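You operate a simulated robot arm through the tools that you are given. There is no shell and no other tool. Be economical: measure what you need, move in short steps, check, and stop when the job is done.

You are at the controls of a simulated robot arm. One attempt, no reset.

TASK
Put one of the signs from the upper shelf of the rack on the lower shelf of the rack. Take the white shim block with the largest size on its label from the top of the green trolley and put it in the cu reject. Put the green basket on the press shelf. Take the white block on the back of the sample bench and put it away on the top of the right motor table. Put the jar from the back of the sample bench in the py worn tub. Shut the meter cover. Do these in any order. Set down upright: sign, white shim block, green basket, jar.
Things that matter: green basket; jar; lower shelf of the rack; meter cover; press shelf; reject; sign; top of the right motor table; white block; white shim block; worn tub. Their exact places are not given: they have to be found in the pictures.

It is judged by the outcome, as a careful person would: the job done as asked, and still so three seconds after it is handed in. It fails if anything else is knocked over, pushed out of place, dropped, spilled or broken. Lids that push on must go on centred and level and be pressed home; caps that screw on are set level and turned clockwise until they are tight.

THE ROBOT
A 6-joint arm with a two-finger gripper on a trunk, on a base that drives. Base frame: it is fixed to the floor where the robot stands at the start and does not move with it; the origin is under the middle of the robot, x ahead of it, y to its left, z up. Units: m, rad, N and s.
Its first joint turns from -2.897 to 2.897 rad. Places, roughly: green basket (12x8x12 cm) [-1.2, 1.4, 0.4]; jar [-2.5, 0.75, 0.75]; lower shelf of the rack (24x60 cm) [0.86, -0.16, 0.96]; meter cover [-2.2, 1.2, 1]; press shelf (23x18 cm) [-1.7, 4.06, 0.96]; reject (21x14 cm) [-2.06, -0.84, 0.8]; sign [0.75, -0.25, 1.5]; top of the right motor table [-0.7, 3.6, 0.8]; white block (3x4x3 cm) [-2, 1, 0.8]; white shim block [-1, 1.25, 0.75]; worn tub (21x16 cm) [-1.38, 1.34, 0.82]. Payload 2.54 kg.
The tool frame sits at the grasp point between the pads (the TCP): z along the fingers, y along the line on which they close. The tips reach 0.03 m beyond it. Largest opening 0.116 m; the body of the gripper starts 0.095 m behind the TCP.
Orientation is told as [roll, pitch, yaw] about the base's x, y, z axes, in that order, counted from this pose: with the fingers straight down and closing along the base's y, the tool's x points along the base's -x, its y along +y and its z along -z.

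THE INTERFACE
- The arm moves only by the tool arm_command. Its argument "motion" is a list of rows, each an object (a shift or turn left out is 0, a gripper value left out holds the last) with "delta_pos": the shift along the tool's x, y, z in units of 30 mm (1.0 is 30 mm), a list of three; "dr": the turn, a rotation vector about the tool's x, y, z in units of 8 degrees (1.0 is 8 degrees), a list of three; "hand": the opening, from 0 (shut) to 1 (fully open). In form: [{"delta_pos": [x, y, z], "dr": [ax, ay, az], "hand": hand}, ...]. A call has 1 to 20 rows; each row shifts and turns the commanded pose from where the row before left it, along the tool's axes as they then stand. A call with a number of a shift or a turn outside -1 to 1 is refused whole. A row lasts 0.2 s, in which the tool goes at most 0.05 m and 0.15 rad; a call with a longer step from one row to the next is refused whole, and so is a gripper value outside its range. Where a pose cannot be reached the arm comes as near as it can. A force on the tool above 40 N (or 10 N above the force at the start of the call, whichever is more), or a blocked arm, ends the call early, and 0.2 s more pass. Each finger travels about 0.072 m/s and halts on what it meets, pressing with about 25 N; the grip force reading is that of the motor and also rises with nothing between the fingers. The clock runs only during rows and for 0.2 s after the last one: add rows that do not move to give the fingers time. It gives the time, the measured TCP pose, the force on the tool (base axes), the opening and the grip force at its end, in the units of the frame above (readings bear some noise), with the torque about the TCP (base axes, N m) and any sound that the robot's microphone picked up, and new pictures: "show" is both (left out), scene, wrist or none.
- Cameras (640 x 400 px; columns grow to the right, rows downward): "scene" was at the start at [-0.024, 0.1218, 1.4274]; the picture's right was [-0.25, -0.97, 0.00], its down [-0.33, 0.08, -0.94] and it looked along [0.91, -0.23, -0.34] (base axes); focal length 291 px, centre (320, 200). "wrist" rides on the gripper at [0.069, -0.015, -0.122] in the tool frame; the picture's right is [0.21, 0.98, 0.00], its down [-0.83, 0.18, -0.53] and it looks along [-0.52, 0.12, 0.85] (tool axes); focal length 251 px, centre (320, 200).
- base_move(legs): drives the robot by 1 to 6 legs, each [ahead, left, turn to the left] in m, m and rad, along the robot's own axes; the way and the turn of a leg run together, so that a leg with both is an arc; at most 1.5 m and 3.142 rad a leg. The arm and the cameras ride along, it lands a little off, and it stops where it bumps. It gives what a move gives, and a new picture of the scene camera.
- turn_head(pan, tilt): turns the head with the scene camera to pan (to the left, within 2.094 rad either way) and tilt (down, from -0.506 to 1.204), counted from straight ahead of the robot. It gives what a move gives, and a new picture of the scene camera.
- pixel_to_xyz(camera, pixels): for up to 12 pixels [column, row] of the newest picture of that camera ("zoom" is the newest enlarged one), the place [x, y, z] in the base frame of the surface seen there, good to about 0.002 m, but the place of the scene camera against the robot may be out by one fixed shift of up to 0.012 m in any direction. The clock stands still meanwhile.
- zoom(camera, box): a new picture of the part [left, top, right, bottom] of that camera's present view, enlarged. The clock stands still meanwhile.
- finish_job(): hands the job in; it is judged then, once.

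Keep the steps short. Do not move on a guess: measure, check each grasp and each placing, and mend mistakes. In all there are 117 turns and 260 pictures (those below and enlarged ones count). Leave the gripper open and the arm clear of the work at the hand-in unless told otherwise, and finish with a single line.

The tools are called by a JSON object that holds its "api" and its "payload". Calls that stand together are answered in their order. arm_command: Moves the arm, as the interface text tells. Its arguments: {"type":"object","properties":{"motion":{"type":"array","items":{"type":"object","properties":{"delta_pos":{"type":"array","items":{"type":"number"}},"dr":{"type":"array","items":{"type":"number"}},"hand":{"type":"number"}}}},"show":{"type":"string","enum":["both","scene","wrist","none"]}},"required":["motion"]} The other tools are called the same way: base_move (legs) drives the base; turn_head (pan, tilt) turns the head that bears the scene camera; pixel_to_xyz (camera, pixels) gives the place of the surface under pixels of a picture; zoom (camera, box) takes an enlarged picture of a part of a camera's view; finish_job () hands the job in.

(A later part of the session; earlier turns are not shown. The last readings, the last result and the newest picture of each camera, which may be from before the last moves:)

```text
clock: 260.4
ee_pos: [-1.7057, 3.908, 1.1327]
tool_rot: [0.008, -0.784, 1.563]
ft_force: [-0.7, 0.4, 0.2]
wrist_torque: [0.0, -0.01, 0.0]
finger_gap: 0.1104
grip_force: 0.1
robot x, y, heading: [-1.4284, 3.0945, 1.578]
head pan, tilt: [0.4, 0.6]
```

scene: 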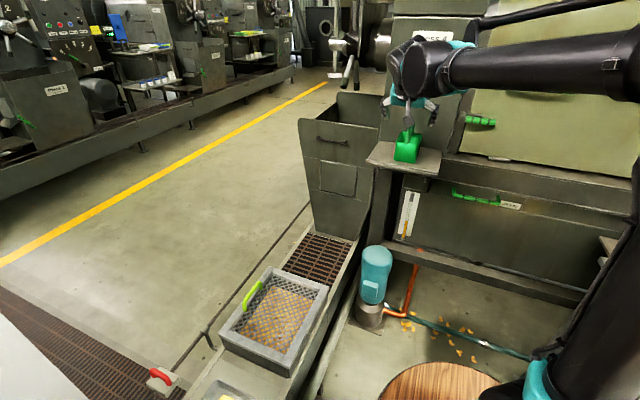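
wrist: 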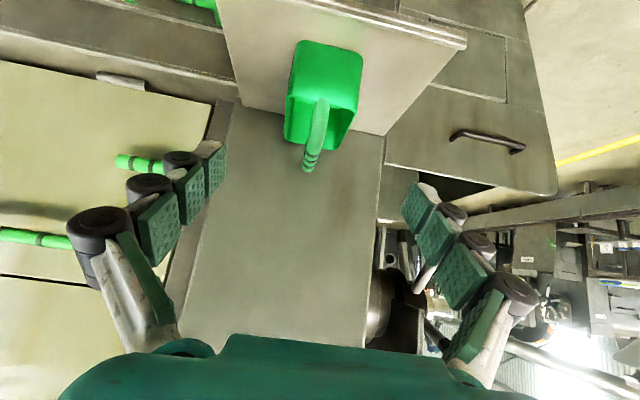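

Basket stands on the press shelf. Return the hand to tool-down, centred, then drive out and round to the front of the sample bench.

{"api": "arm_command", "payload": {"motion": [{"dr": [0, 1, 0], "delta_pos": [0.3, -0.8, -0.5], "hand": 1}, {"dr": [0, 1, 0], "delta_pos": [0.3, -0.8, -0.5]}, {"dr": [0, 1, 0], "delta_pos": [0.3, -0.8, -0.3]}, {"dr": [0, 1, 0], "delta_pos": [0, -0.8, 0]}, {"dr": [0, 1, 0], "delta_pos": [0, -0.8, 0]}, {"dr": [0, 0.6, 0], "delta_pos": [0, -0.8, 0]}, {"delta_pos": [0.3, -0.8, 0]}, {"delta_pos": [0.3, -0.8, 0]}, {"delta_pos": [0.3, -0.8, 0]}, {"delta_pos": [0.3, -0.8, 0]}], "show": "none"}}

{"api": "base_move", "payload": {"legs": [[-0.35, 0, 0], [0, -0.25, 0], [0, 0, -1.571], [0, -0.5, 0], [0, 0, -1.571]]}}

```text
clock: 262.6
ee_pos: [-1.461, 3.825, 1.1408]
tool_rot: [0.006, -0.001, 1.569]
ft_force: [-0.1, 0.0, -0.3]
wrist_torque: [0.01, 0.0, 0.01]
finger_gap: 0.1158
grip_force: 0.0
robot x, y, heading: [-1.4294, 3.0872, 1.577]
head pan, tilt: [0.4, 0.6]
```

```text
clock: 276.4
ee_pos: [-1.116, 1.524, 1.14]
tool_rot: [0.007, 0.0, -1.556]
ft_force: [0.3, 0.7, 0.1]
wrist_torque: [-0.02, 0.03, -0.01]
finger_gap: 0.1159
grip_force: 0.0
robot x, y, heading: [-1.1606, 2.257, -1.552]
head pan, tilt: [0.4, 0.6]
```

scene: 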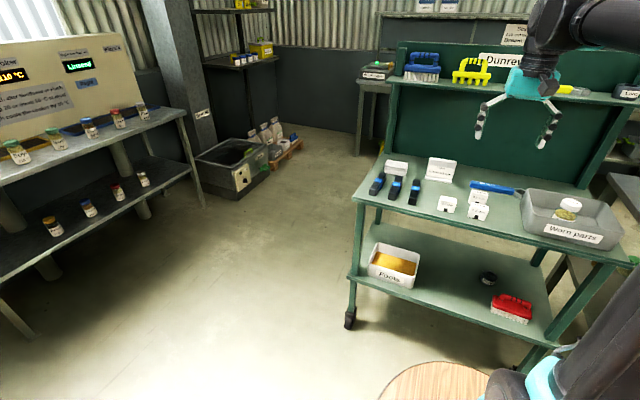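

{"api": "base_move", "payload": {"legs": [[0, -0.87, -0.019]]}}

{"api": "turn_head", "payload": {"pan": -0.25, "tilt": 0.6}}

{"api": "arm_command", "payload": {"motion": [{}], "show": "wrist"}}

```text
clock: 279.4
ee_pos: [-1.653, 1.5086, 1.1404]
tool_rot: [0.009, -0.001, -1.578]
ft_force: [1.2, 0.1, 0.7]
wrist_torque: [-0.02, 0.19, 0.0]
finger_gap: 0.1161
grip_force: 0.2
robot x, y, heading: [-1.6748, 2.2433, -1.572]
head pan, tilt: [0.4, 0.6]
stopped in leg 1: the robot was blocked; the commanded pose is now the measured one
```

scene: 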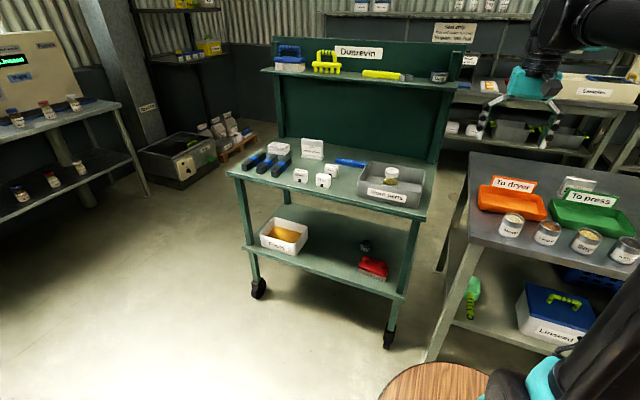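

```text
clock: 280.4
ee_pos: [-1.6529, 1.5091, 1.1416]
tool_rot: [0.007, -0.001, -1.578]
ft_force: [-0.1, 0.2, 0.7]
wrist_torque: [-0.01, -0.02, -0.04]
finger_gap: 0.1161
grip_force: 0.0
robot x, y, heading: [-1.6782, 2.2389, -1.575]
head pan, tilt: [-0.25, 0.6]
```

scene: 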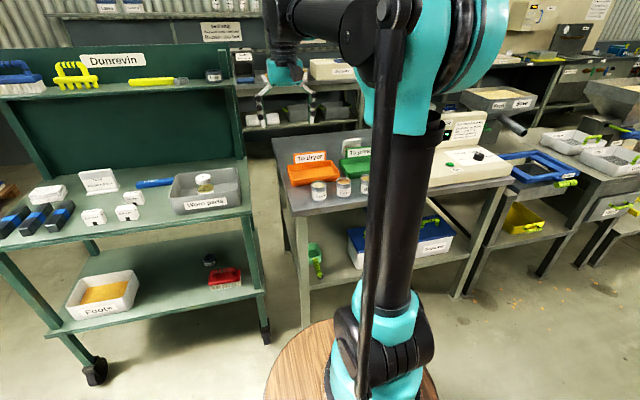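

```text
clock: 280.8
ee_pos: [-1.6535, 1.5085, 1.1415]
tool_rot: [0.008, -0.002, -1.576]
ft_force: [-0.6, -0.3, 0.4]
wrist_torque: [0.01, -0.02, 0.02]
finger_gap: 0.116
grip_force: 0.1
robot x, y, heading: [-1.6768, 2.2409, -1.571]
head pan, tilt: [-0.25, 0.6]
```

wrist: 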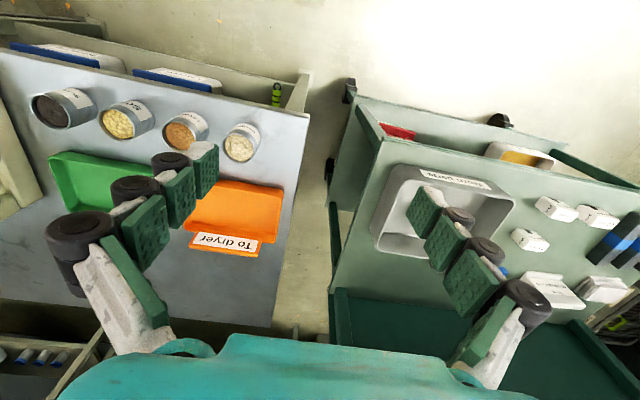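

Blocked on the right (console stand behind-right). Free it by moving ahead to y≈1.96 first, then strafe.

{"api": "base_move", "payload": {"legs": [[0, 0.04, 0], [0.27, 0, 0], [0, -0.4, 0]]}}

{"api": "arm_command", "payload": {"motion": [{}], "show": "wrist"}}

{"api": "turn_head", "payload": {"pan": -1.9, "tilt": 0.6}}

```text
clock: 285.3
ee_pos: [-2.0099, 1.2335, 1.1415]
tool_rot: [0.009, -0.002, -1.58]
ft_force: [0.0, 0.1, -0.1]
wrist_torque: [0.0, -0.01, 0.01]
finger_gap: 0.116
grip_force: 0.1
robot x, y, heading: [-2.0314, 1.9674, -1.569]
head pan, tilt: [-0.25, 0.6]
```

scene: 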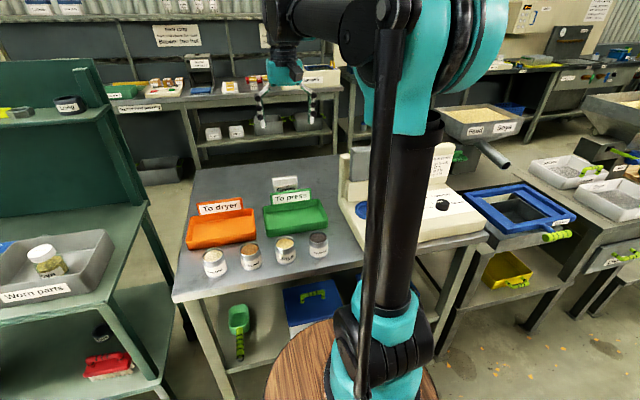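

```text
clock: 285.7
ee_pos: [-2.009, 1.2336, 1.1407]
tool_rot: [0.009, -0.002, -1.58]
ft_force: [0.2, 0.3, 0.1]
wrist_torque: [-0.01, -0.01, 0.0]
finger_gap: 0.1161
grip_force: 0.0
robot x, y, heading: [-2.0318, 1.9644, -1.576]
head pan, tilt: [-0.25, 0.6]
```

wrist: 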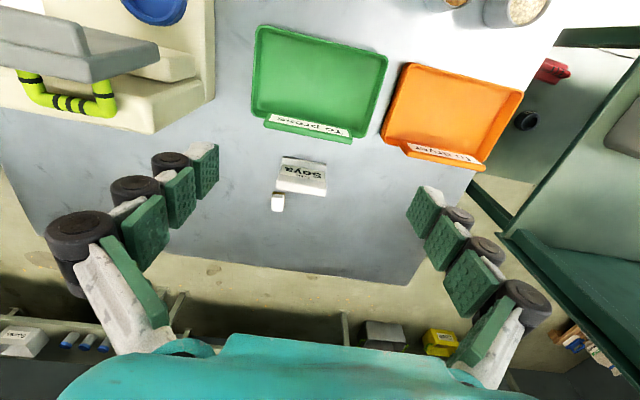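

```text
clock: 287.4
ee_pos: [-2.0088, 1.2325, 1.1409]
tool_rot: [0.01, -0.002, -1.578]
ft_force: [0.5, -0.3, -0.3]
wrist_torque: [0.06, -0.02, -0.01]
finger_gap: 0.1158
grip_force: 0.0
robot x, y, heading: [-2.0317, 1.9651, -1.573]
head pan, tilt: [-1.901, 0.6]
```

scene: 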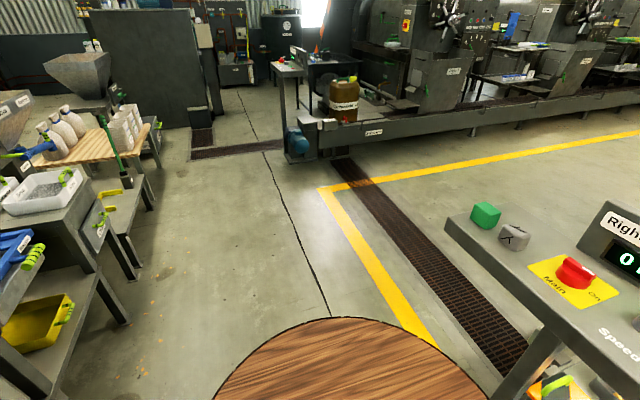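

Console things are standing. Now look at the meter cover: move the hand west above the meter.

{"api": "arm_command", "payload": {"motion": [{"delta_pos": [0.1, -0.95, -0.5]}, {"delta_pos": [0.1, -0.95, -0.5]}, {"delta_pos": [0.1, -0.95, -0.5]}, {"delta_pos": [0.1, -0.95, -0.5]}, {"delta_pos": [0.1, -0.95, 0]}, {"delta_pos": [0.1, -0.95, 0]}, {"delta_pos": [0.1, -0.95, 0]}, {"delta_pos": [0.1, -0.95, 0]}], "show": "wrist"}}

{"api": "turn_head", "payload": {"pan": 0.0, "tilt": 0.6}}

```text
clock: 289.2
ee_pos: [-2.2377, 1.2568, 1.1994]
tool_rot: [0.01, -0.002, -1.577]
ft_force: [0.3, -0.4, 0.1]
wrist_torque: [-0.02, 0.02, 0.05]
finger_gap: 0.1162
grip_force: 0.1
robot x, y, heading: [-2.0294, 1.9632, -1.572]
head pan, tilt: [-1.901, 0.6]
```

wrist: 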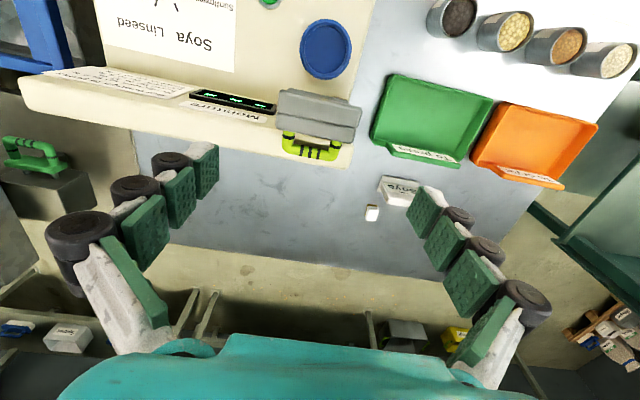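

```text
clock: 291.1
ee_pos: [-2.2371, 1.2571, 1.1981]
tool_rot: [0.011, -0.002, -1.579]
ft_force: [0.5, -0.4, -0.5]
wrist_torque: [0.01, 0.03, -0.02]
finger_gap: 0.1159
grip_force: 0.0
robot x, y, heading: [-2.0374, 1.9674, -1.576]
head pan, tilt: [0.0, 0.6]
```

scene: 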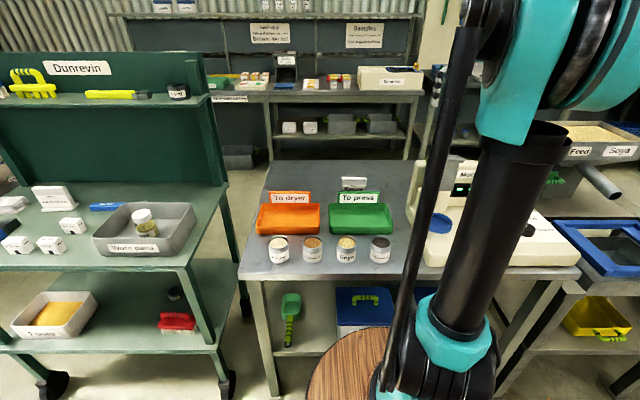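

{"api": "zoom", "payload": {"camera": "wrist", "box": [180, 0, 380, 180]}}

{"api": "pixel_to_xyz", "payload": {"camera": "wrist", "pixels": [[282, 92], [360, 102], [280, 118], [355, 138], [320, 97], [318, 128], [290, 138], [333, 142], [310, 152], [327, 50], [325, 22], [325, 77]]}}

```text
2.22 times, centred on (280, 90) of wrist
```

zoom: 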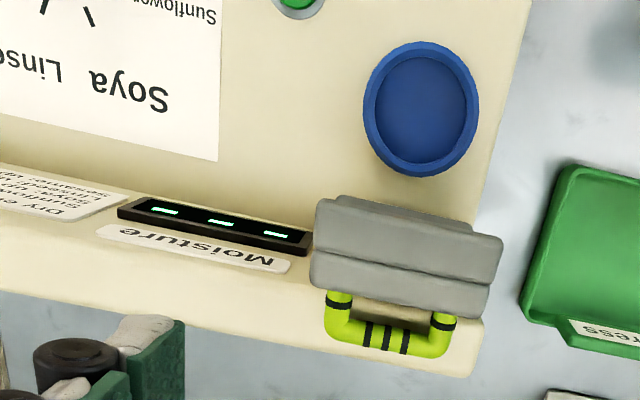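

```text
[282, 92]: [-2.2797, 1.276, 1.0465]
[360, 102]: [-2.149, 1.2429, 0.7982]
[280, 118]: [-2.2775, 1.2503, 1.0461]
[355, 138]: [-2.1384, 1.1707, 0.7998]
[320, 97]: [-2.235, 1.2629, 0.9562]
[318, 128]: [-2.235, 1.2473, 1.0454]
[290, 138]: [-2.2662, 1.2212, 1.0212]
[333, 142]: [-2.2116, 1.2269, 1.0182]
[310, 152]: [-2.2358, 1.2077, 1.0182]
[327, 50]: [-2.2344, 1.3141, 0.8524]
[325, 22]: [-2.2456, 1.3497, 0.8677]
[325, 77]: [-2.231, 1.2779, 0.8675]
```

The cover is an upright flap: x −2.28…−2.19, top z 1.046, green handle behind at y≈1.208, z≈1.02; it must swing forward onto the blue cell at y≈1.31. I move the base back 0.15/right 0.2 so I can push from behind.

{"api": "base_move", "payload": {"legs": [[-0.15, -0.2, 0]]}}

{"api": "arm_command", "payload": {"motion": [{"delta_pos": [0, 0.9, 0]}, {"delta_pos": [0, 0.9, 0]}, {"delta_pos": [0, 0.9, 0]}, {"delta_pos": [0, 0.9, 0]}, {"delta_pos": [0, 0.9, 0]}, {"delta_pos": [0, 0.9, 0]}, {"delta_pos": [0, 0.9, 0]}], "show": "wrist"}}

```text
clock: 292.9
ee_pos: [-2.4409, 1.406, 1.1981]
tool_rot: [0.01, -0.001, -1.581]
ft_force: [-0.2, 0.4, -0.4]
wrist_torque: [0.0, -0.02, 0.01]
finger_gap: 0.1157
grip_force: 0.0
robot x, y, heading: [-2.2311, 2.1145, -1.577]
head pan, tilt: [0.0, 0.6]
```

scene: 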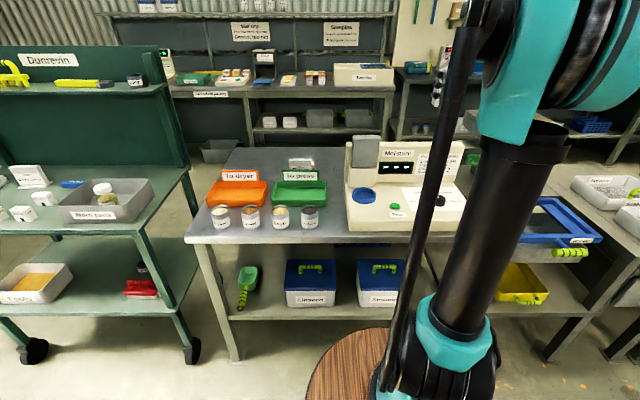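

```text
clock: 294.5
ee_pos: [-2.2505, 1.4044, 1.2034]
tool_rot: [0.01, -0.003, -1.582]
ft_force: [-1.0, -0.6, 0.2]
wrist_torque: [-0.03, 0.0, -0.01]
finger_gap: 0.116
grip_force: 0.0
robot x, y, heading: [-2.2295, 2.1146, -1.577]
head pan, tilt: [0.0, 0.6]
```

wrist: 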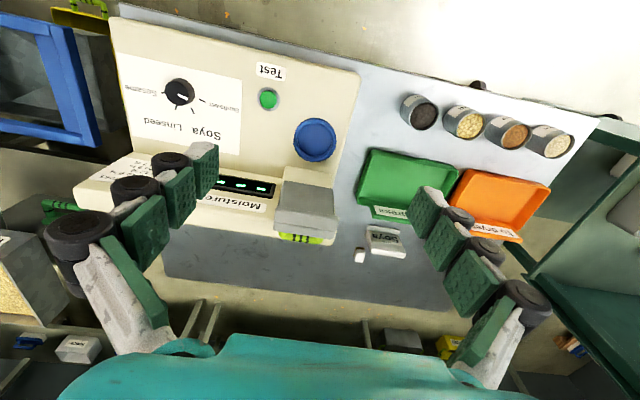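

Now the scene camera sees the meter well; zoom and measure the cover from the front.

{"api": "zoom", "payload": {"camera": "scene", "box": [330, 120, 480, 240]}}

{"api": "pixel_to_xyz", "payload": {"camera": "scene", "pixels": [[366, 140], [366, 160], [366, 167], [350, 150], [379, 150], [349, 165], [383, 170], [363, 195], [352, 178], [400, 145], [440, 145], [397, 175]]}}

{"api": "pixel_to_xyz", "payload": {"camera": "wrist", "pixels": [[310, 195], [335, 205], [300, 212], [300, 222], [335, 228], [300, 238], [245, 186], [230, 203], [130, 190], [315, 140]]}}

```text
3.33 times, centred on (405, 180) of scene
```

zoom: 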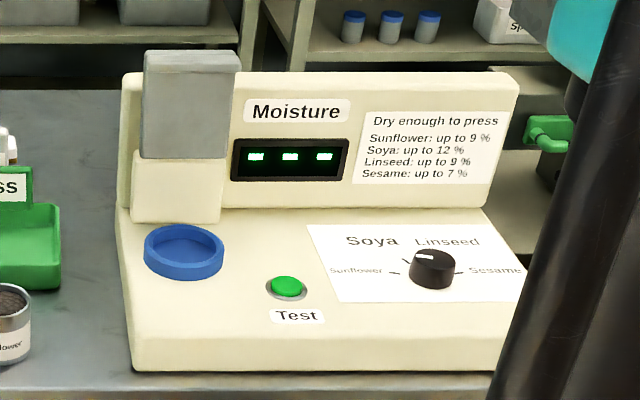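

```text
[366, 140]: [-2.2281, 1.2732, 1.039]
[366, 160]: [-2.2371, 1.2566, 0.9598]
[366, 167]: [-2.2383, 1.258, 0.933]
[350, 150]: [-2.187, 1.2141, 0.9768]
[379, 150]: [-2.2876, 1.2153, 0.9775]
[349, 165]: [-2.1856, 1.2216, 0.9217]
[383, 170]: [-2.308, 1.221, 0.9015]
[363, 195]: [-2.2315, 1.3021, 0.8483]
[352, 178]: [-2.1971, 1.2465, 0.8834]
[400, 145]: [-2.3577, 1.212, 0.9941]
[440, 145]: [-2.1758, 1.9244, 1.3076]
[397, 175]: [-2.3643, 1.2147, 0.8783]
```

```text
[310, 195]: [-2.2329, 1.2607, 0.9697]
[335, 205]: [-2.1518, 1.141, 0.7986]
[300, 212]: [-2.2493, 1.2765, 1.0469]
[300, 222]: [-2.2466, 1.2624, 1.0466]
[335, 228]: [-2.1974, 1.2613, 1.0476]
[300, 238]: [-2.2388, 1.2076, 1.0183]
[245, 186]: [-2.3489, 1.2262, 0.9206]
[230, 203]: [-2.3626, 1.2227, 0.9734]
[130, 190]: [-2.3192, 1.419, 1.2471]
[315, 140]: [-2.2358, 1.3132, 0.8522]
```

{"api": "pixel_to_xyz", "payload": {"camera": "wrist", "pixels": [[265, 232], [250, 228], [328, 243], [282, 230], [290, 239], [318, 242], [240, 222], [220, 215], [285, 236]]}}

{"api": "zoom", "payload": {"camera": "wrist", "box": [220, 160, 380, 260]}}

```text
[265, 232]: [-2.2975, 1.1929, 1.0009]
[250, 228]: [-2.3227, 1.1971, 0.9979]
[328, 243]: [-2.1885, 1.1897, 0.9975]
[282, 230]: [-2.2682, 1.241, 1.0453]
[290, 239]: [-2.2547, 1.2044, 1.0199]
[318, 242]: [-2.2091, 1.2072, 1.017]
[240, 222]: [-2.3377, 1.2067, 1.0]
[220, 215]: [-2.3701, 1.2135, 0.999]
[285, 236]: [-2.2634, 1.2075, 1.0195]
```

```text
4.00 times, centred on (300, 210) of wrist
```

zoom: 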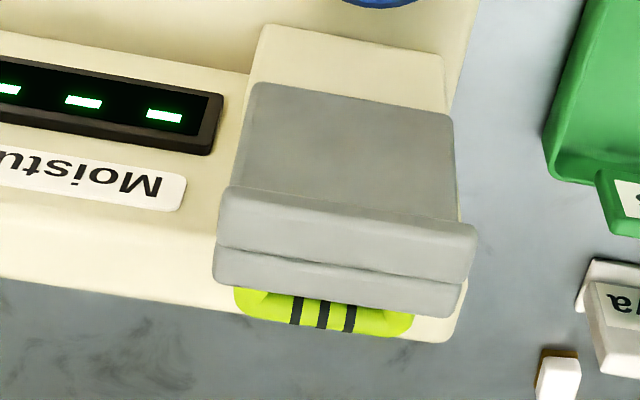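

Panel top is z 1.000, handle bar at y≈1.205, z≈1.015. Close the fingers, go behind the handle (y 1.15) high, then down to tip z≈1.008.

{"api": "arm_command", "payload": {"motion": [{"hand": 0, "delta_pos": [-0.9, 0.05, 0]}, {"delta_pos": [-0.95, 0.05, 0]}, {"delta_pos": [-0.95, 0.05, 0]}, {"delta_pos": [-0.95, 0.05, 0]}, {"delta_pos": [-0.95, 0.05, 0]}, {"delta_pos": [-0.95, 0.05, 0]}, {"delta_pos": [-0.95, 0.05, 0]}, {"delta_pos": [-0.95, 0, 0]}, {"delta_pos": [-0.9, 0, 0]}, {"delta_pos": [0, 0, 0.9]}, {"delta_pos": [0, 0, 0.9]}, {"delta_pos": [0, 0, 0.9]}, {"delta_pos": [0, 0, 0.9]}, {"delta_pos": [0, 0, 0.9]}, {"delta_pos": [0, 0, 0.9]}]}}

```text
clock: 297.7
ee_pos: [-2.2422, 1.1525, 1.0373]
tool_rot: [0.01, -0.001, -1.581]
ft_force: [0.3, -0.2, 0.7]
wrist_torque: [0.01, 0.04, 0.0]
finger_gap: 0.0001
grip_force: 24.6
robot x, y, heading: [-2.2316, 2.1151, -1.577]
head pan, tilt: [0.0, 0.6]
```

scene: 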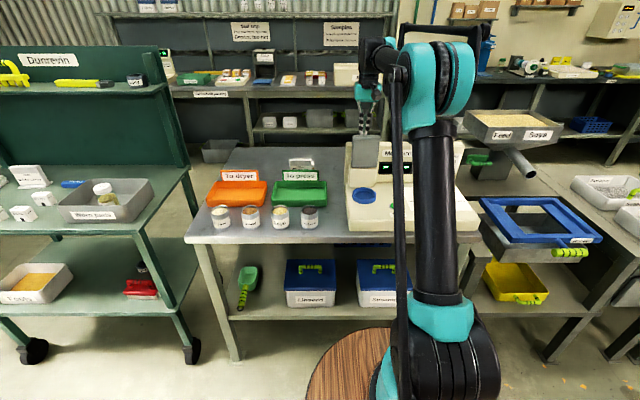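
wrist: 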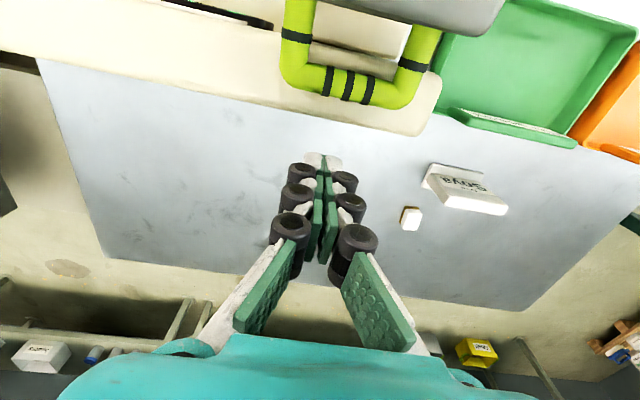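

Positioned behind the handle. Push forward (+y) 0.1 m slowly.

{"api": "arm_command", "payload": {"motion": [{"delta_pos": [0.4, 0, 0]}, {"delta_pos": [0.4, 0, 0]}, {"delta_pos": [0.4, 0, 0]}, {"delta_pos": [0.3, 0, 0]}, {"delta_pos": [0.3, 0, 0]}, {"delta_pos": [0.3, 0, 0]}, {"delta_pos": [0.3, 0, 0]}, {"delta_pos": [0.3, 0, 0]}, {"delta_pos": [0.3, 0, 0]}, {"delta_pos": [0.3, 0, 0]}]}}

```text
clock: 299.9
ee_pos: [-2.2421, 1.2497, 1.0385]
tool_rot: [0.011, -0.001, -1.582]
ft_force: [0.6, -0.4, -0.2]
wrist_torque: [-0.02, 0.01, 0.01]
finger_gap: 0.0
grip_force: 28.2
robot x, y, heading: [-2.2357, 2.1132, -1.572]
head pan, tilt: [0.0, 0.6]
```

scene: 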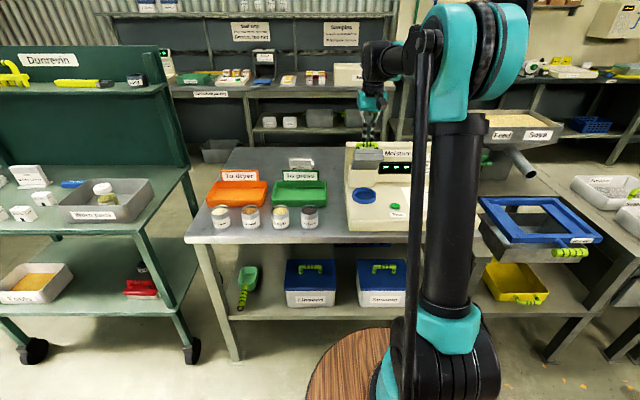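
wrist: 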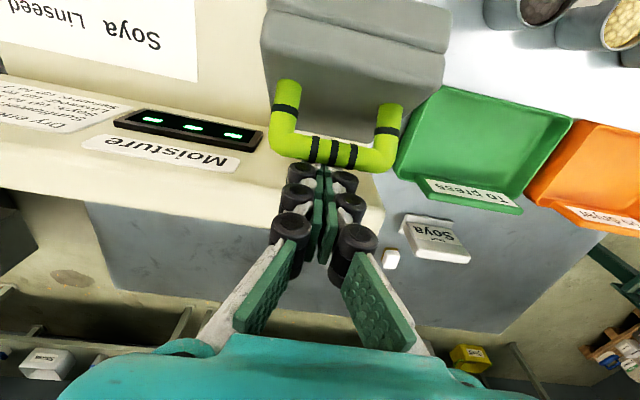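

The cover is swinging forward. Check.

{"api": "zoom", "payload": {"camera": "scene", "box": [320, 120, 440, 220]}}

{"api": "pixel_to_xyz", "payload": {"camera": "wrist", "pixels": [[285, 145], [390, 155], [360, 155], [265, 20], [440, 50], [350, 20], [350, 100], [300, 70]]}}

```text
4.00 times, centred on (380, 170) of scene
```

zoom: 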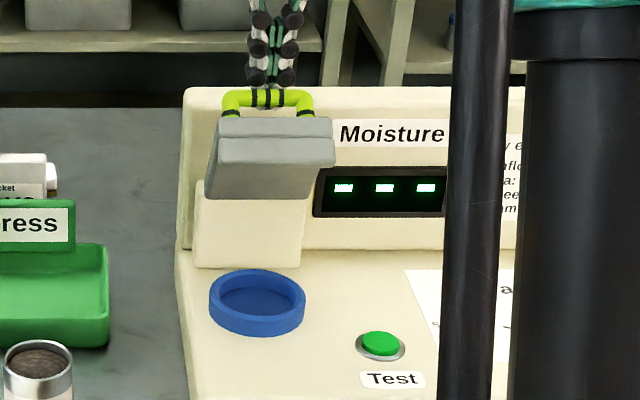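

```text
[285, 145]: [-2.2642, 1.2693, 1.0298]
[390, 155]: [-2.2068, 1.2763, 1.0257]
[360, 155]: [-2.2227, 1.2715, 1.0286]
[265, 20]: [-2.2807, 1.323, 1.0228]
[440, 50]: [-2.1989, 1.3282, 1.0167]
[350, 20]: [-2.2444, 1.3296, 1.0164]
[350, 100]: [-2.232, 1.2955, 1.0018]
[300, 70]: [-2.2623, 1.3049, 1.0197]
```

Continue: +y 6 cm while lowering 3 cm.

{"api": "arm_command", "payload": {"motion": [{"delta_pos": [0.3, 0, 0.05]}, {"delta_pos": [0.3, 0, 0.05]}, {"delta_pos": [0.3, 0, 0.1]}, {"delta_pos": [0.3, 0, 0.2]}, {"delta_pos": [0.3, 0, 0.25]}, {"delta_pos": [0.3, 0, 0.3]}, {"delta_pos": [0.2, 0, 0.2]}]}}

{"api": "zoom", "payload": {"camera": "scene", "box": [320, 120, 440, 220]}}

```text
clock: 301.5
ee_pos: [-2.2404, 1.3101, 1.0039]
tool_rot: [0.009, -0.002, -1.58]
ft_force: [-0.5, 0.0, -0.4]
wrist_torque: [0.03, 0.01, -0.03]
finger_gap: 0.0001
grip_force: 28.6
robot x, y, heading: [-2.2357, 2.1152, -1.573]
head pan, tilt: [0.0, 0.6]
```

scene: 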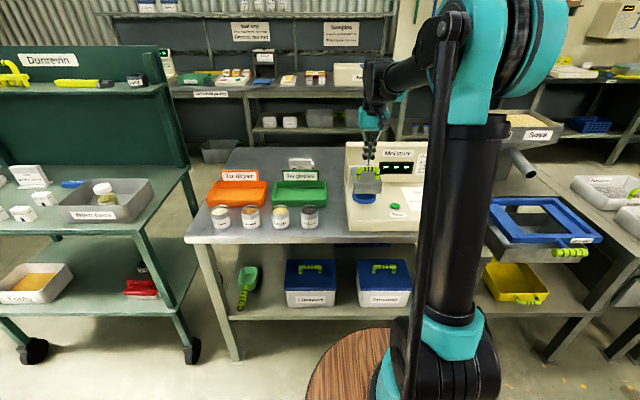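
wrist: 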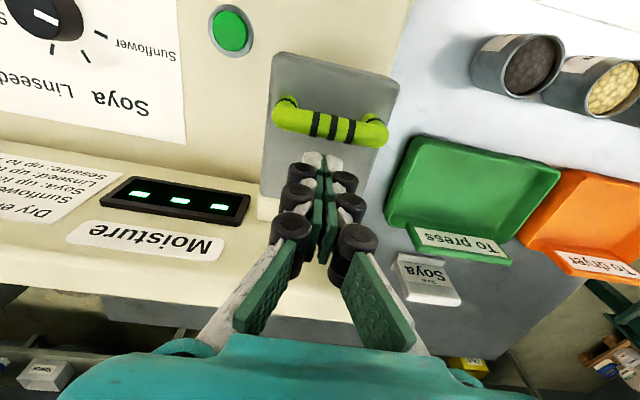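

```text
4.00 times, centred on (380, 170) of scene
```

zoom: 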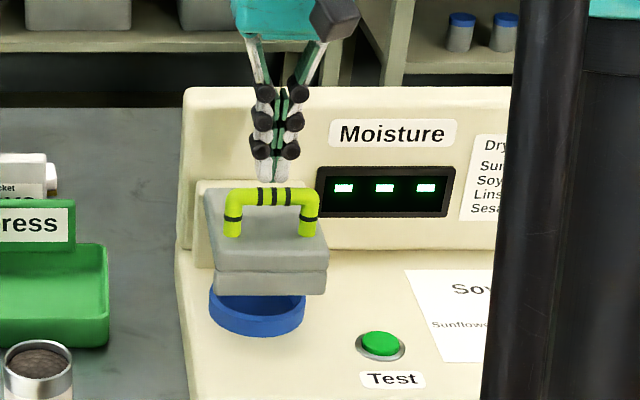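

The cover has come down. Measure whether it is flat/home.

{"api": "pixel_to_xyz", "payload": {"camera": "wrist", "pixels": [[280, 60], [390, 85], [335, 85], [275, 165], [300, 150], [370, 165], [290, 100], [335, 60], [330, 122]]}}

{"api": "pixel_to_xyz", "payload": {"camera": "scene", "pixels": [[355, 188], [365, 196], [365, 190], [375, 175], [350, 184], [365, 178]]}}

```text
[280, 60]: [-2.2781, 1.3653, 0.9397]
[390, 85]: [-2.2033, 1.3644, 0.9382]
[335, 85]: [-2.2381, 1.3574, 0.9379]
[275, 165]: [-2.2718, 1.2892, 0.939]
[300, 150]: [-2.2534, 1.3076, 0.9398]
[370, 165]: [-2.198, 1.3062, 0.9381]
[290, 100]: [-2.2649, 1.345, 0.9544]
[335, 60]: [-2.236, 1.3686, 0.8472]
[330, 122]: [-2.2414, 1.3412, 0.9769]
```

```text
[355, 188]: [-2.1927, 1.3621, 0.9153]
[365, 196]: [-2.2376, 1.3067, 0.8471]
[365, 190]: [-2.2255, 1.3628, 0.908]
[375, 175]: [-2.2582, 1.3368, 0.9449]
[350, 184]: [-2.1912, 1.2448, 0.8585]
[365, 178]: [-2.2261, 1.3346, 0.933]
```

Flat at z 0.939 – closed. A light press to make sure: lower the tips onto it.

{"api": "arm_command", "payload": {"motion": [{"delta_pos": [0, 0, 0.6]}, {"delta_pos": [0, 0, 0.3]}, {"delta_pos": [0, 0, 0.15]}, {"delta_pos": [0, 0, 0.1]}, {"delta_pos": [0, 0, 0.1]}], "show": "none"}}

{"api": "arm_command", "payload": {"motion": [{"delta_pos": [0, 0, -0.8]}, {"delta_pos": [0, 0, -0.8]}, {"delta_pos": [0, 0, -0.8]}, {"delta_pos": [0, 0, -0.8]}, {"delta_pos": [0, 0, -0.8]}], "show": "wrist"}}

```text
clock: 302.7
ee_pos: [-2.2404, 1.3081, 0.9657]
tool_rot: [0.011, -0.001, -1.582]
ft_force: [0.8, -0.6, 5.5]
wrist_torque: [-0.01, 0.0, 0.01]
finger_gap: 0.0062
grip_force: 28.7
robot x, y, heading: [-2.2296, 2.1133, -1.575]
head pan, tilt: [0.0, 0.6]
```

```text
clock: 303.9
ee_pos: [-2.2398, 1.3097, 1.0876]
tool_rot: [0.012, -0.002, -1.582]
ft_force: [0.0, -0.4, 0.3]
wrist_torque: [0.01, -0.01, 0.02]
finger_gap: 0.0
grip_force: 28.4
robot x, y, heading: [-2.2366, 2.1171, -1.578]
head pan, tilt: [0.0, 0.6]
```

wrist: 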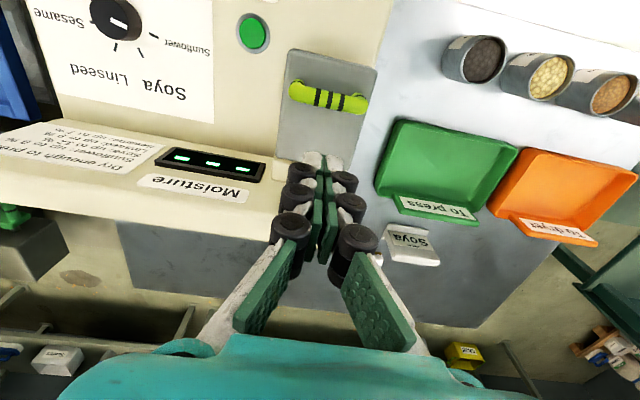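

Cover shut. Now the white block: raise, open, and shift the base to (−2.05, 1.93).

{"api": "arm_command", "payload": {"motion": [{"delta_pos": [0, 0, -0.9]}, {"delta_pos": [0, 0, -0.9]}, {"delta_pos": [0, 0, -0.9]}, {"delta_pos": [0, 0, -0.9], "hand": 0.7}], "show": "none"}}

{"api": "base_move", "payload": {"legs": [[0.19, 0.19, 0]]}}

{"api": "arm_command", "payload": {"motion": [{"delta_pos": [-0.5, 0, 0.9]}, {"delta_pos": [-0.5, 0, 0.9]}, {"delta_pos": [-0.5, 0, 0.9]}, {"delta_pos": [-0.5, 0, 0.5]}], "show": "wrist"}}

```text
clock: 304.9
ee_pos: [-2.2403, 1.3101, 1.195]
tool_rot: [0.01, -0.002, -1.581]
ft_force: [-0.3, -0.2, -0.1]
wrist_torque: [0.01, -0.01, -0.01]
finger_gap: 0.0503
grip_force: 0.1
robot x, y, heading: [-2.2334, 2.1125, -1.578]
head pan, tilt: [0.0, 0.6]
```

```text
clock: 306.8
ee_pos: [-2.0503, 1.1193, 1.1964]
tool_rot: [0.012, -0.001, -1.578]
ft_force: [0.2, -0.3, -0.4]
wrist_torque: [0.05, -0.02, 0.01]
finger_gap: 0.081
grip_force: 0.2
robot x, y, heading: [-2.044, 1.9244, -1.571]
head pan, tilt: [0.0, 0.6]
```

scene: 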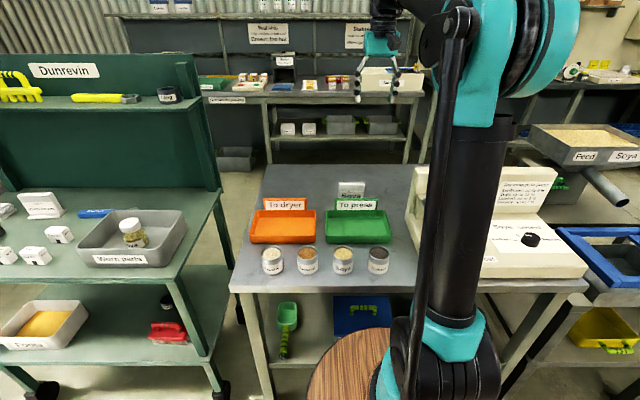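

```text
clock: 307.8
ee_pos: [-2.0485, 1.0601, 1.098]
tool_rot: [0.011, -0.003, -1.578]
ft_force: [0.5, 0.3, 0.3]
wrist_torque: [0.03, 0.02, 0.0]
finger_gap: 0.0813
grip_force: 0.1
robot x, y, heading: [-2.0479, 1.9263, -1.572]
head pan, tilt: [0.0, 0.6]
```

wrist: 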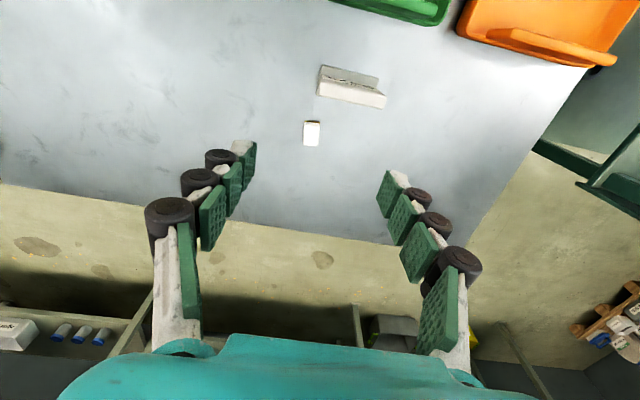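

{"api": "zoom", "payload": {"camera": "wrist", "box": [280, 55, 400, 155]}}

{"api": "pixel_to_xyz", "payload": {"camera": "wrist", "pixels": [[311, 134], [305, 124], [318, 125], [304, 143], [318, 143], [311, 122], [311, 145], [318, 90], [385, 105], [350, 100], [340, 130]]}}

```text
4.00 times, centred on (340, 105) of wrist
```

zoom: 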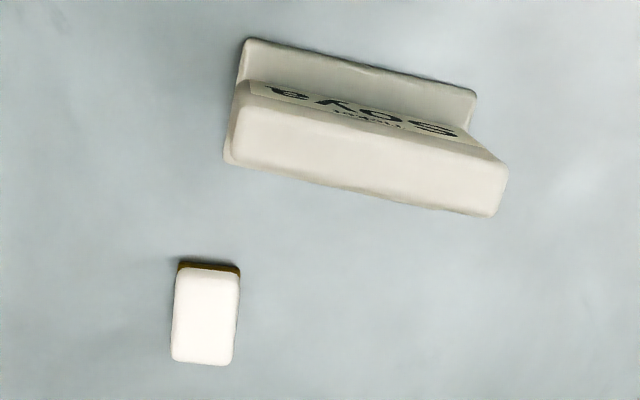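

```text
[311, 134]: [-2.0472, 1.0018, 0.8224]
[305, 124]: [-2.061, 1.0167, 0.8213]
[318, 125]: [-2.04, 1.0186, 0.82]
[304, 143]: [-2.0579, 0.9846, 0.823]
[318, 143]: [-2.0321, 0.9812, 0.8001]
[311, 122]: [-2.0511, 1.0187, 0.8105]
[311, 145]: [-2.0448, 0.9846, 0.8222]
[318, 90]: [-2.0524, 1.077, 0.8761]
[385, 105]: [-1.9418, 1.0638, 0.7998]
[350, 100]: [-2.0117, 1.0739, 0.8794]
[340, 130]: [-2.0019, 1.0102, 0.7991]
```

Block: x −2.061…−2.036, y 0.983–1.019, top 0.822, bench 0.799. Descend to z 0.834 and grip.

{"api": "arm_command", "payload": {"motion": [{"delta_pos": [-0.66, 0, 0]}, {"delta_pos": [-0.66, 0, 0]}, {"delta_pos": [-0.65, 0, 0.9]}, {"delta_pos": [0, 0, 0.9]}, {"delta_pos": [0, 0, 0.9]}, {"delta_pos": [0, 0, 0.9]}, {"delta_pos": [0, 0, 0.9]}, {"delta_pos": [0, 0, 0.9]}, {"delta_pos": [0, 0, 0.9]}, {"delta_pos": [0, 0, 0.9]}, {"delta_pos": [0, 0, 0.8]}, {"delta_pos": [0, 0, 0.67]}, {"hand": 0.05}, {}, {}, {}, {}], "show": "wrist"}}

```text
clock: 311.4
ee_pos: [-2.0486, 0.9975, 0.839]
tool_rot: [0.012, -0.001, -1.579]
ft_force: [0.4, -0.5, -0.4]
wrist_torque: [-0.01, -0.02, 0.0]
finger_gap: 0.0252
grip_force: 25.0
robot x, y, heading: [-2.0472, 1.9246, -1.575]
head pan, tilt: [0.0, 0.6]
```

wrist: 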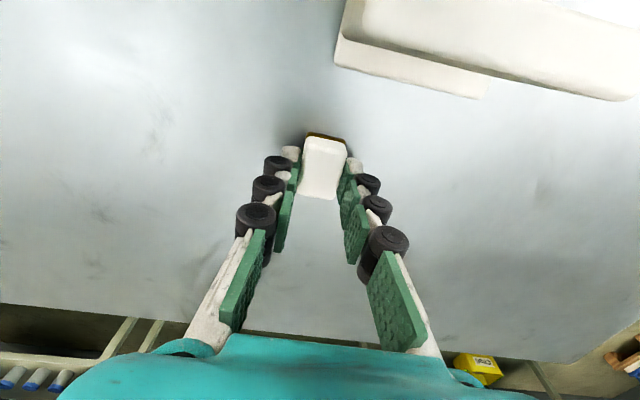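

Gripped (0.025). Lift, retract, back up, strafe east and turn to face the motor table.

{"api": "arm_command", "payload": {"motion": [{"delta_pos": [0, 0, -0.6]}, {"delta_pos": [0, 0, -0.9]}, {"delta_pos": [0, 0, -0.9]}, {"delta_pos": [0, 0, -0.9]}, {"delta_pos": [0.5, 0, -0.9]}, {"delta_pos": [0.6, 0, -0.9]}, {"delta_pos": [0.6, 0, -0.9]}, {"delta_pos": [0.6, 0, -0.9]}, {"delta_pos": [0.6, 0, -0.9]}, {"delta_pos": [0.6, 0, -0.9]}, {"delta_pos": [0.6, 0, -0.9]}, {"delta_pos": [0.6, 0, -0.9]}], "show": "wrist"}}

{"api": "base_move", "payload": {"legs": [[-0.18, 0, 0], [0, 1.2, 0], [0, 0, 1.571], [0, 0, 1.571]]}}

{"api": "turn_head", "payload": {"pan": -0.1, "tilt": 0.7}}

```text
clock: 314.0
ee_pos: [-2.0474, 1.1387, 1.1568]
tool_rot: [0.009, -0.001, -1.577]
ft_force: [-0.1, -0.8, -2.0]
wrist_torque: [0.06, -0.04, 0.0]
finger_gap: 0.0252
grip_force: 25.2
robot x, y, heading: [-2.0444, 1.9244, -1.573]
head pan, tilt: [0.0, 0.6]
```

wrist: 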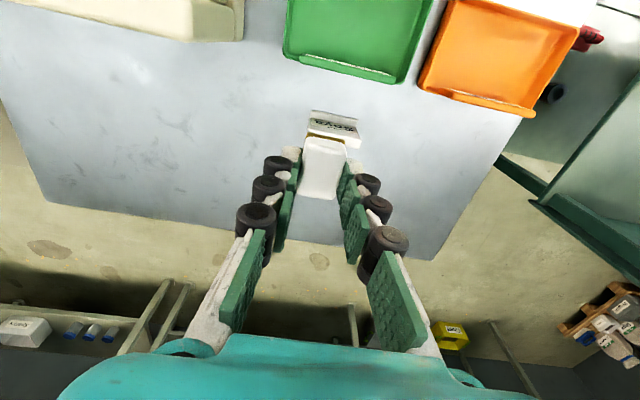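

```text
clock: 328.8
ee_pos: [-0.8726, 2.8827, 1.1571]
tool_rot: [0.011, 0.0, 1.588]
ft_force: [-0.2, -0.6, -1.8]
wrist_torque: [0.02, -0.02, -0.01]
finger_gap: 0.025
grip_force: 24.8
robot x, y, heading: [-0.8554, 2.0952, 1.594]
head pan, tilt: [0.0, 0.6]
```

scene: 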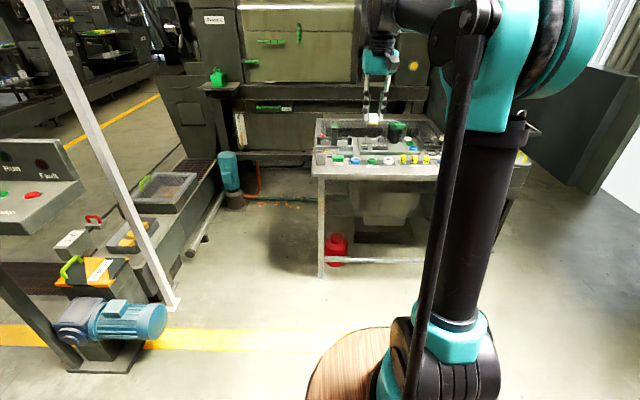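

```text
clock: 329.4
ee_pos: [-0.8742, 2.8828, 1.1579]
tool_rot: [0.011, -0.001, 1.586]
ft_force: [0.4, 0.7, 0.4]
wrist_torque: [0.01, 0.01, 0.02]
finger_gap: 0.0249
grip_force: 25.1
robot x, y, heading: [-0.8602, 2.1004, 1.593]
head pan, tilt: [-0.099, 0.7]
```

scene: 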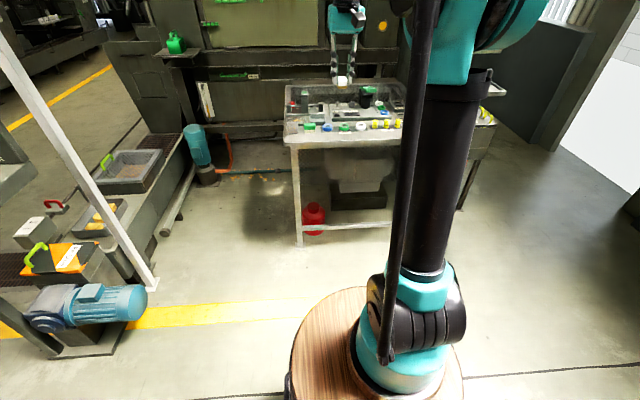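

Basket seen standing on the press shelf. Drive ahead 0.5 to look at the table top.

{"api": "base_move", "payload": {"legs": [[0.5, 0, -0.02]]}}

{"api": "arm_command", "payload": {"motion": [{"delta_pos": [0.2, 0, -0.9]}, {"delta_pos": [0.2, 0, -0.9]}], "show": "wrist"}}

{"api": "zoom", "payload": {"camera": "scene", "box": [250, 30, 550, 230]}}

```text
clock: 332.4
ee_pos: [-0.8667, 3.3752, 1.1574]
tool_rot: [0.011, -0.002, 1.569]
ft_force: [-0.3, -0.4, -1.3]
wrist_torque: [0.01, 0.01, 0.02]
finger_gap: 0.0251
grip_force: 25.2
robot x, y, heading: [-0.868, 2.5875, 1.58]
head pan, tilt: [-0.099, 0.7]
```

scene: 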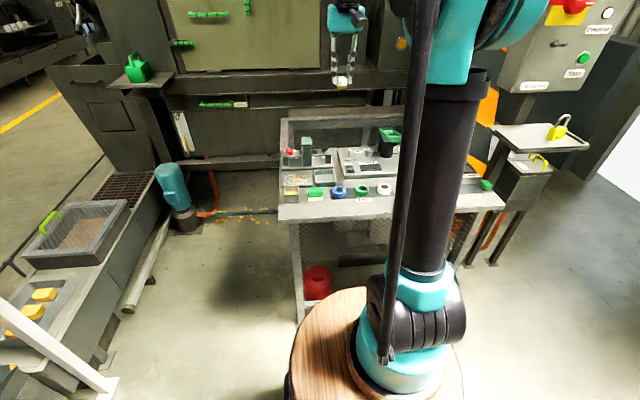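

```text
clock: 332.9
ee_pos: [-0.8664, 3.3639, 1.2116]
tool_rot: [0.011, -0.001, 1.569]
ft_force: [-0.3, -0.4, -0.3]
wrist_torque: [-0.06, 0.0, 0.01]
finger_gap: 0.0251
grip_force: 24.6
robot x, y, heading: [-0.8643, 2.5911, 1.579]
head pan, tilt: [-0.099, 0.7]
```

wrist: 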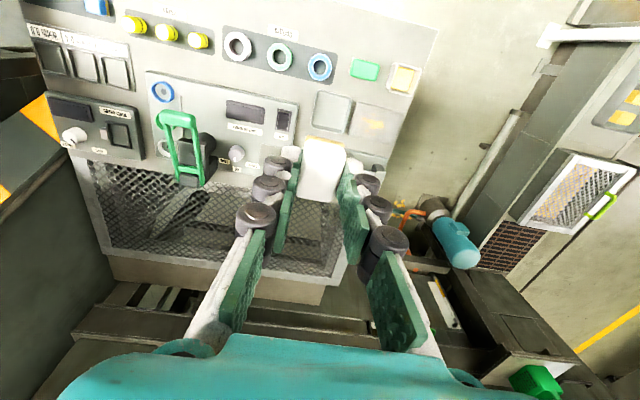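

```text
2.00 times, centred on (400, 130) of scene
```

zoom: 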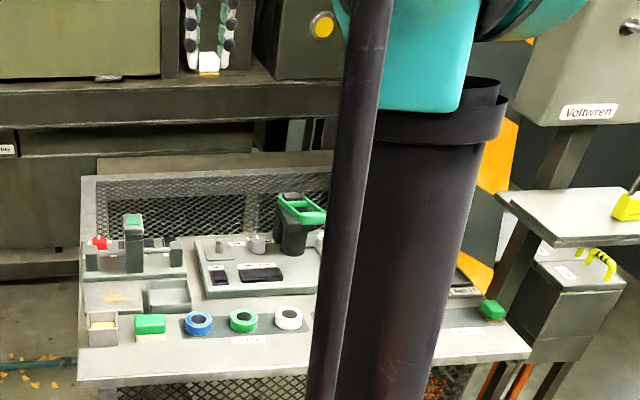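

{"api": "zoom", "payload": {"camera": "wrist", "box": [100, 0, 440, 200]}}

{"api": "pixel_to_xyz", "payload": {"camera": "wrist", "pixels": [[437, 30], [300, 10], [400, 45], [365, 68], [320, 45], [240, 20], [405, 80], [340, 30], [210, 60], [160, 8], [350, 90], [335, 115]]}}

```text
1.88 times, centred on (270, 100) of wrist
```

zoom: 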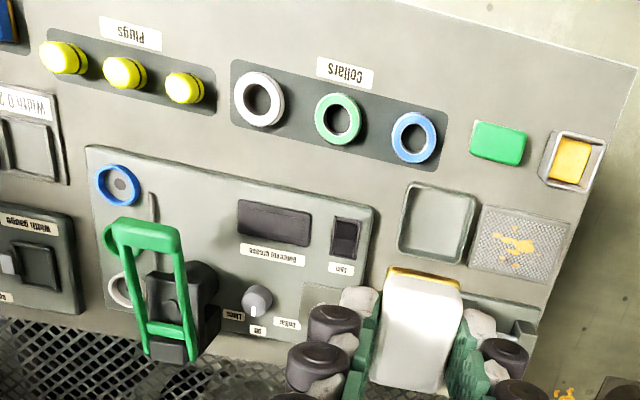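

```text
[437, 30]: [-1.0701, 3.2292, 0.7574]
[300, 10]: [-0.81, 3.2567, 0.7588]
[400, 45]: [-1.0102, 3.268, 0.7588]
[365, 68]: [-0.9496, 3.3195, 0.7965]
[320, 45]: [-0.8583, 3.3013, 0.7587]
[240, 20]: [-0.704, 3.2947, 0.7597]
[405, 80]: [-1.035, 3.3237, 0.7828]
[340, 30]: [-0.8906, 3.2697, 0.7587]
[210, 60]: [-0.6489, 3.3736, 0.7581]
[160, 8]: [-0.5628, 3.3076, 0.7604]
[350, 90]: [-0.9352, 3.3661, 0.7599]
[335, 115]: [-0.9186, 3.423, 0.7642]
```

Bare strip at the front: target (−0.985, 3.272), surface 0.7588. It is too near, so back up 0.19 and shift left 0.11.

{"api": "base_move", "payload": {"legs": [[-0.19, 0.11, -0.008]]}}

{"api": "arm_command", "payload": {"motion": [{}], "show": "wrist"}}

```text
clock: 334.6
ee_pos: [-0.9668, 3.171, 1.2127]
tool_rot: [0.01, -0.003, 1.559]
ft_force: [0.4, -0.2, -0.1]
wrist_torque: [0.0, -0.03, 0.02]
finger_gap: 0.025
grip_force: 25.4
robot x, y, heading: [-0.9773, 2.3984, 1.565]
head pan, tilt: [-0.099, 0.7]
```

scene: 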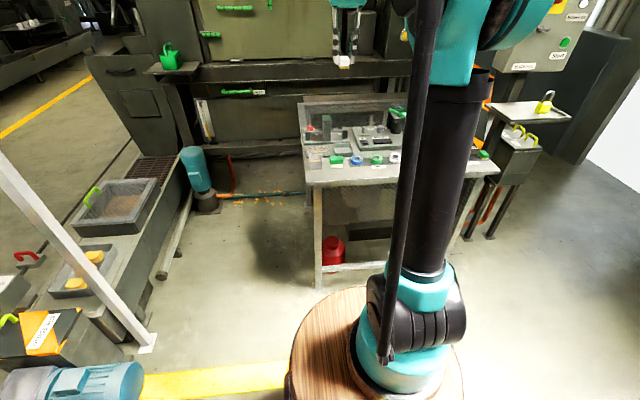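

```text
clock: 335.0
ee_pos: [-0.9677, 3.1707, 1.212]
tool_rot: [0.01, 0.0, 1.557]
ft_force: [-1.1, 0.4, -0.9]
wrist_torque: [0.04, -0.02, -0.06]
finger_gap: 0.025
grip_force: 25.2
robot x, y, heading: [-0.9756, 2.3979, 1.567]
head pan, tilt: [-0.099, 0.7]
```

wrist: 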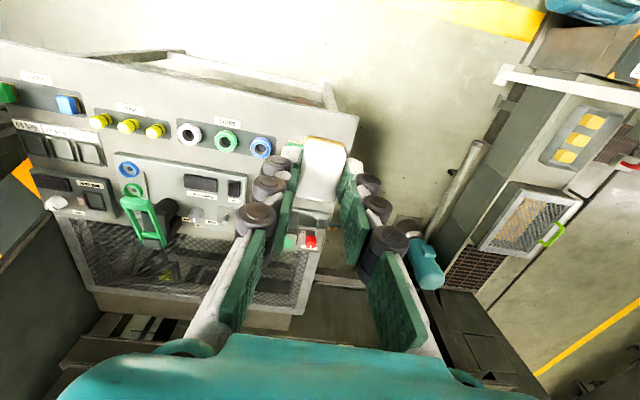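

Move over the spot and descend to z≈0.86.

{"api": "arm_command", "payload": {"motion": [{"delta_pos": [-0.84, 0.145, 0]}, {"delta_pos": [-0.84, 0.145, 0]}, {"delta_pos": [-0.84, 0.145, 0]}, {"delta_pos": [-0.84, 0.145, 0]}, {"delta_pos": [0, 0, 0.98]}, {"delta_pos": [0, 0, 0.98]}, {"delta_pos": [0, 0, 0.98]}, {"delta_pos": [0, 0, 0.98]}, {"delta_pos": [0, 0, 0.98]}, {"delta_pos": [0, 0, 0.98]}, {"delta_pos": [0, 0, 0.98]}, {"delta_pos": [0, 0, 0.98]}, {"delta_pos": [0, 0, 0.98]}, {"delta_pos": [0, 0, 0.98]}, {"delta_pos": [0, 0, 0.98]}, {"delta_pos": [0, 0, 0.9]}]}}

```text
clock: 338.4
ee_pos: [-0.9836, 3.2743, 0.8622]
tool_rot: [0.01, -0.003, 1.56]
ft_force: [-0.1, -1.6, -0.8]
wrist_torque: [0.07, 0.02, -0.01]
finger_gap: 0.0252
grip_force: 24.6
robot x, y, heading: [-0.9735, 2.3996, 1.565]
head pan, tilt: [-0.099, 0.7]
```

scene: 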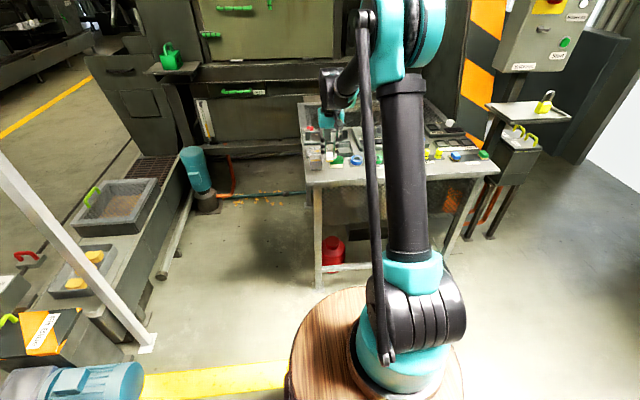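
wrist: 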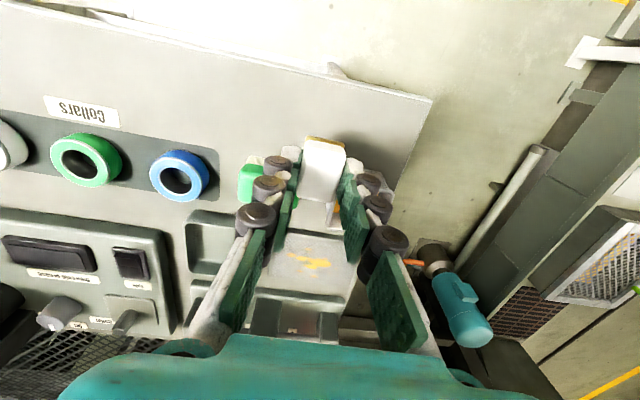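

{"api": "pixel_to_xyz", "payload": {"camera": "wrist", "pixels": [[247, 168], [260, 172], [243, 185], [336, 208], [430, 95], [300, 75], [250, 60], [375, 110]]}}

{"api": "zoom", "payload": {"camera": "wrist", "box": [220, 100, 420, 240]}}

```text
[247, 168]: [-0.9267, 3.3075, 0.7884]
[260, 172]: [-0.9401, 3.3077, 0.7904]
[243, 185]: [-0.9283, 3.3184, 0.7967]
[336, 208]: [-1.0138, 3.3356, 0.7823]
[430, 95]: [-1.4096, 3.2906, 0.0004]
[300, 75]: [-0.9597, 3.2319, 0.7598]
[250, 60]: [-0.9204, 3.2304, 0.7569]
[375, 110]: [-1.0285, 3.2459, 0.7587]
```

```text
2.86 times, centred on (320, 170) of wrist
```

zoom: 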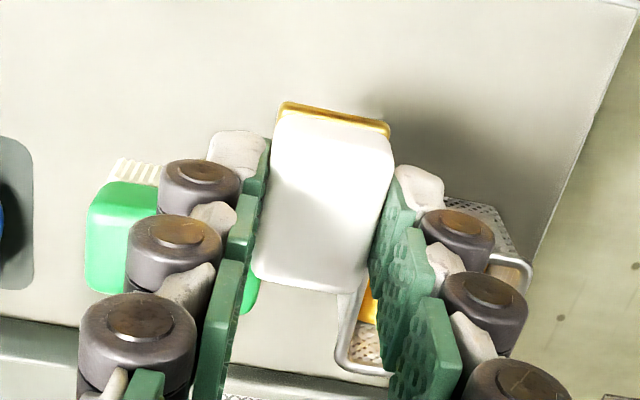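

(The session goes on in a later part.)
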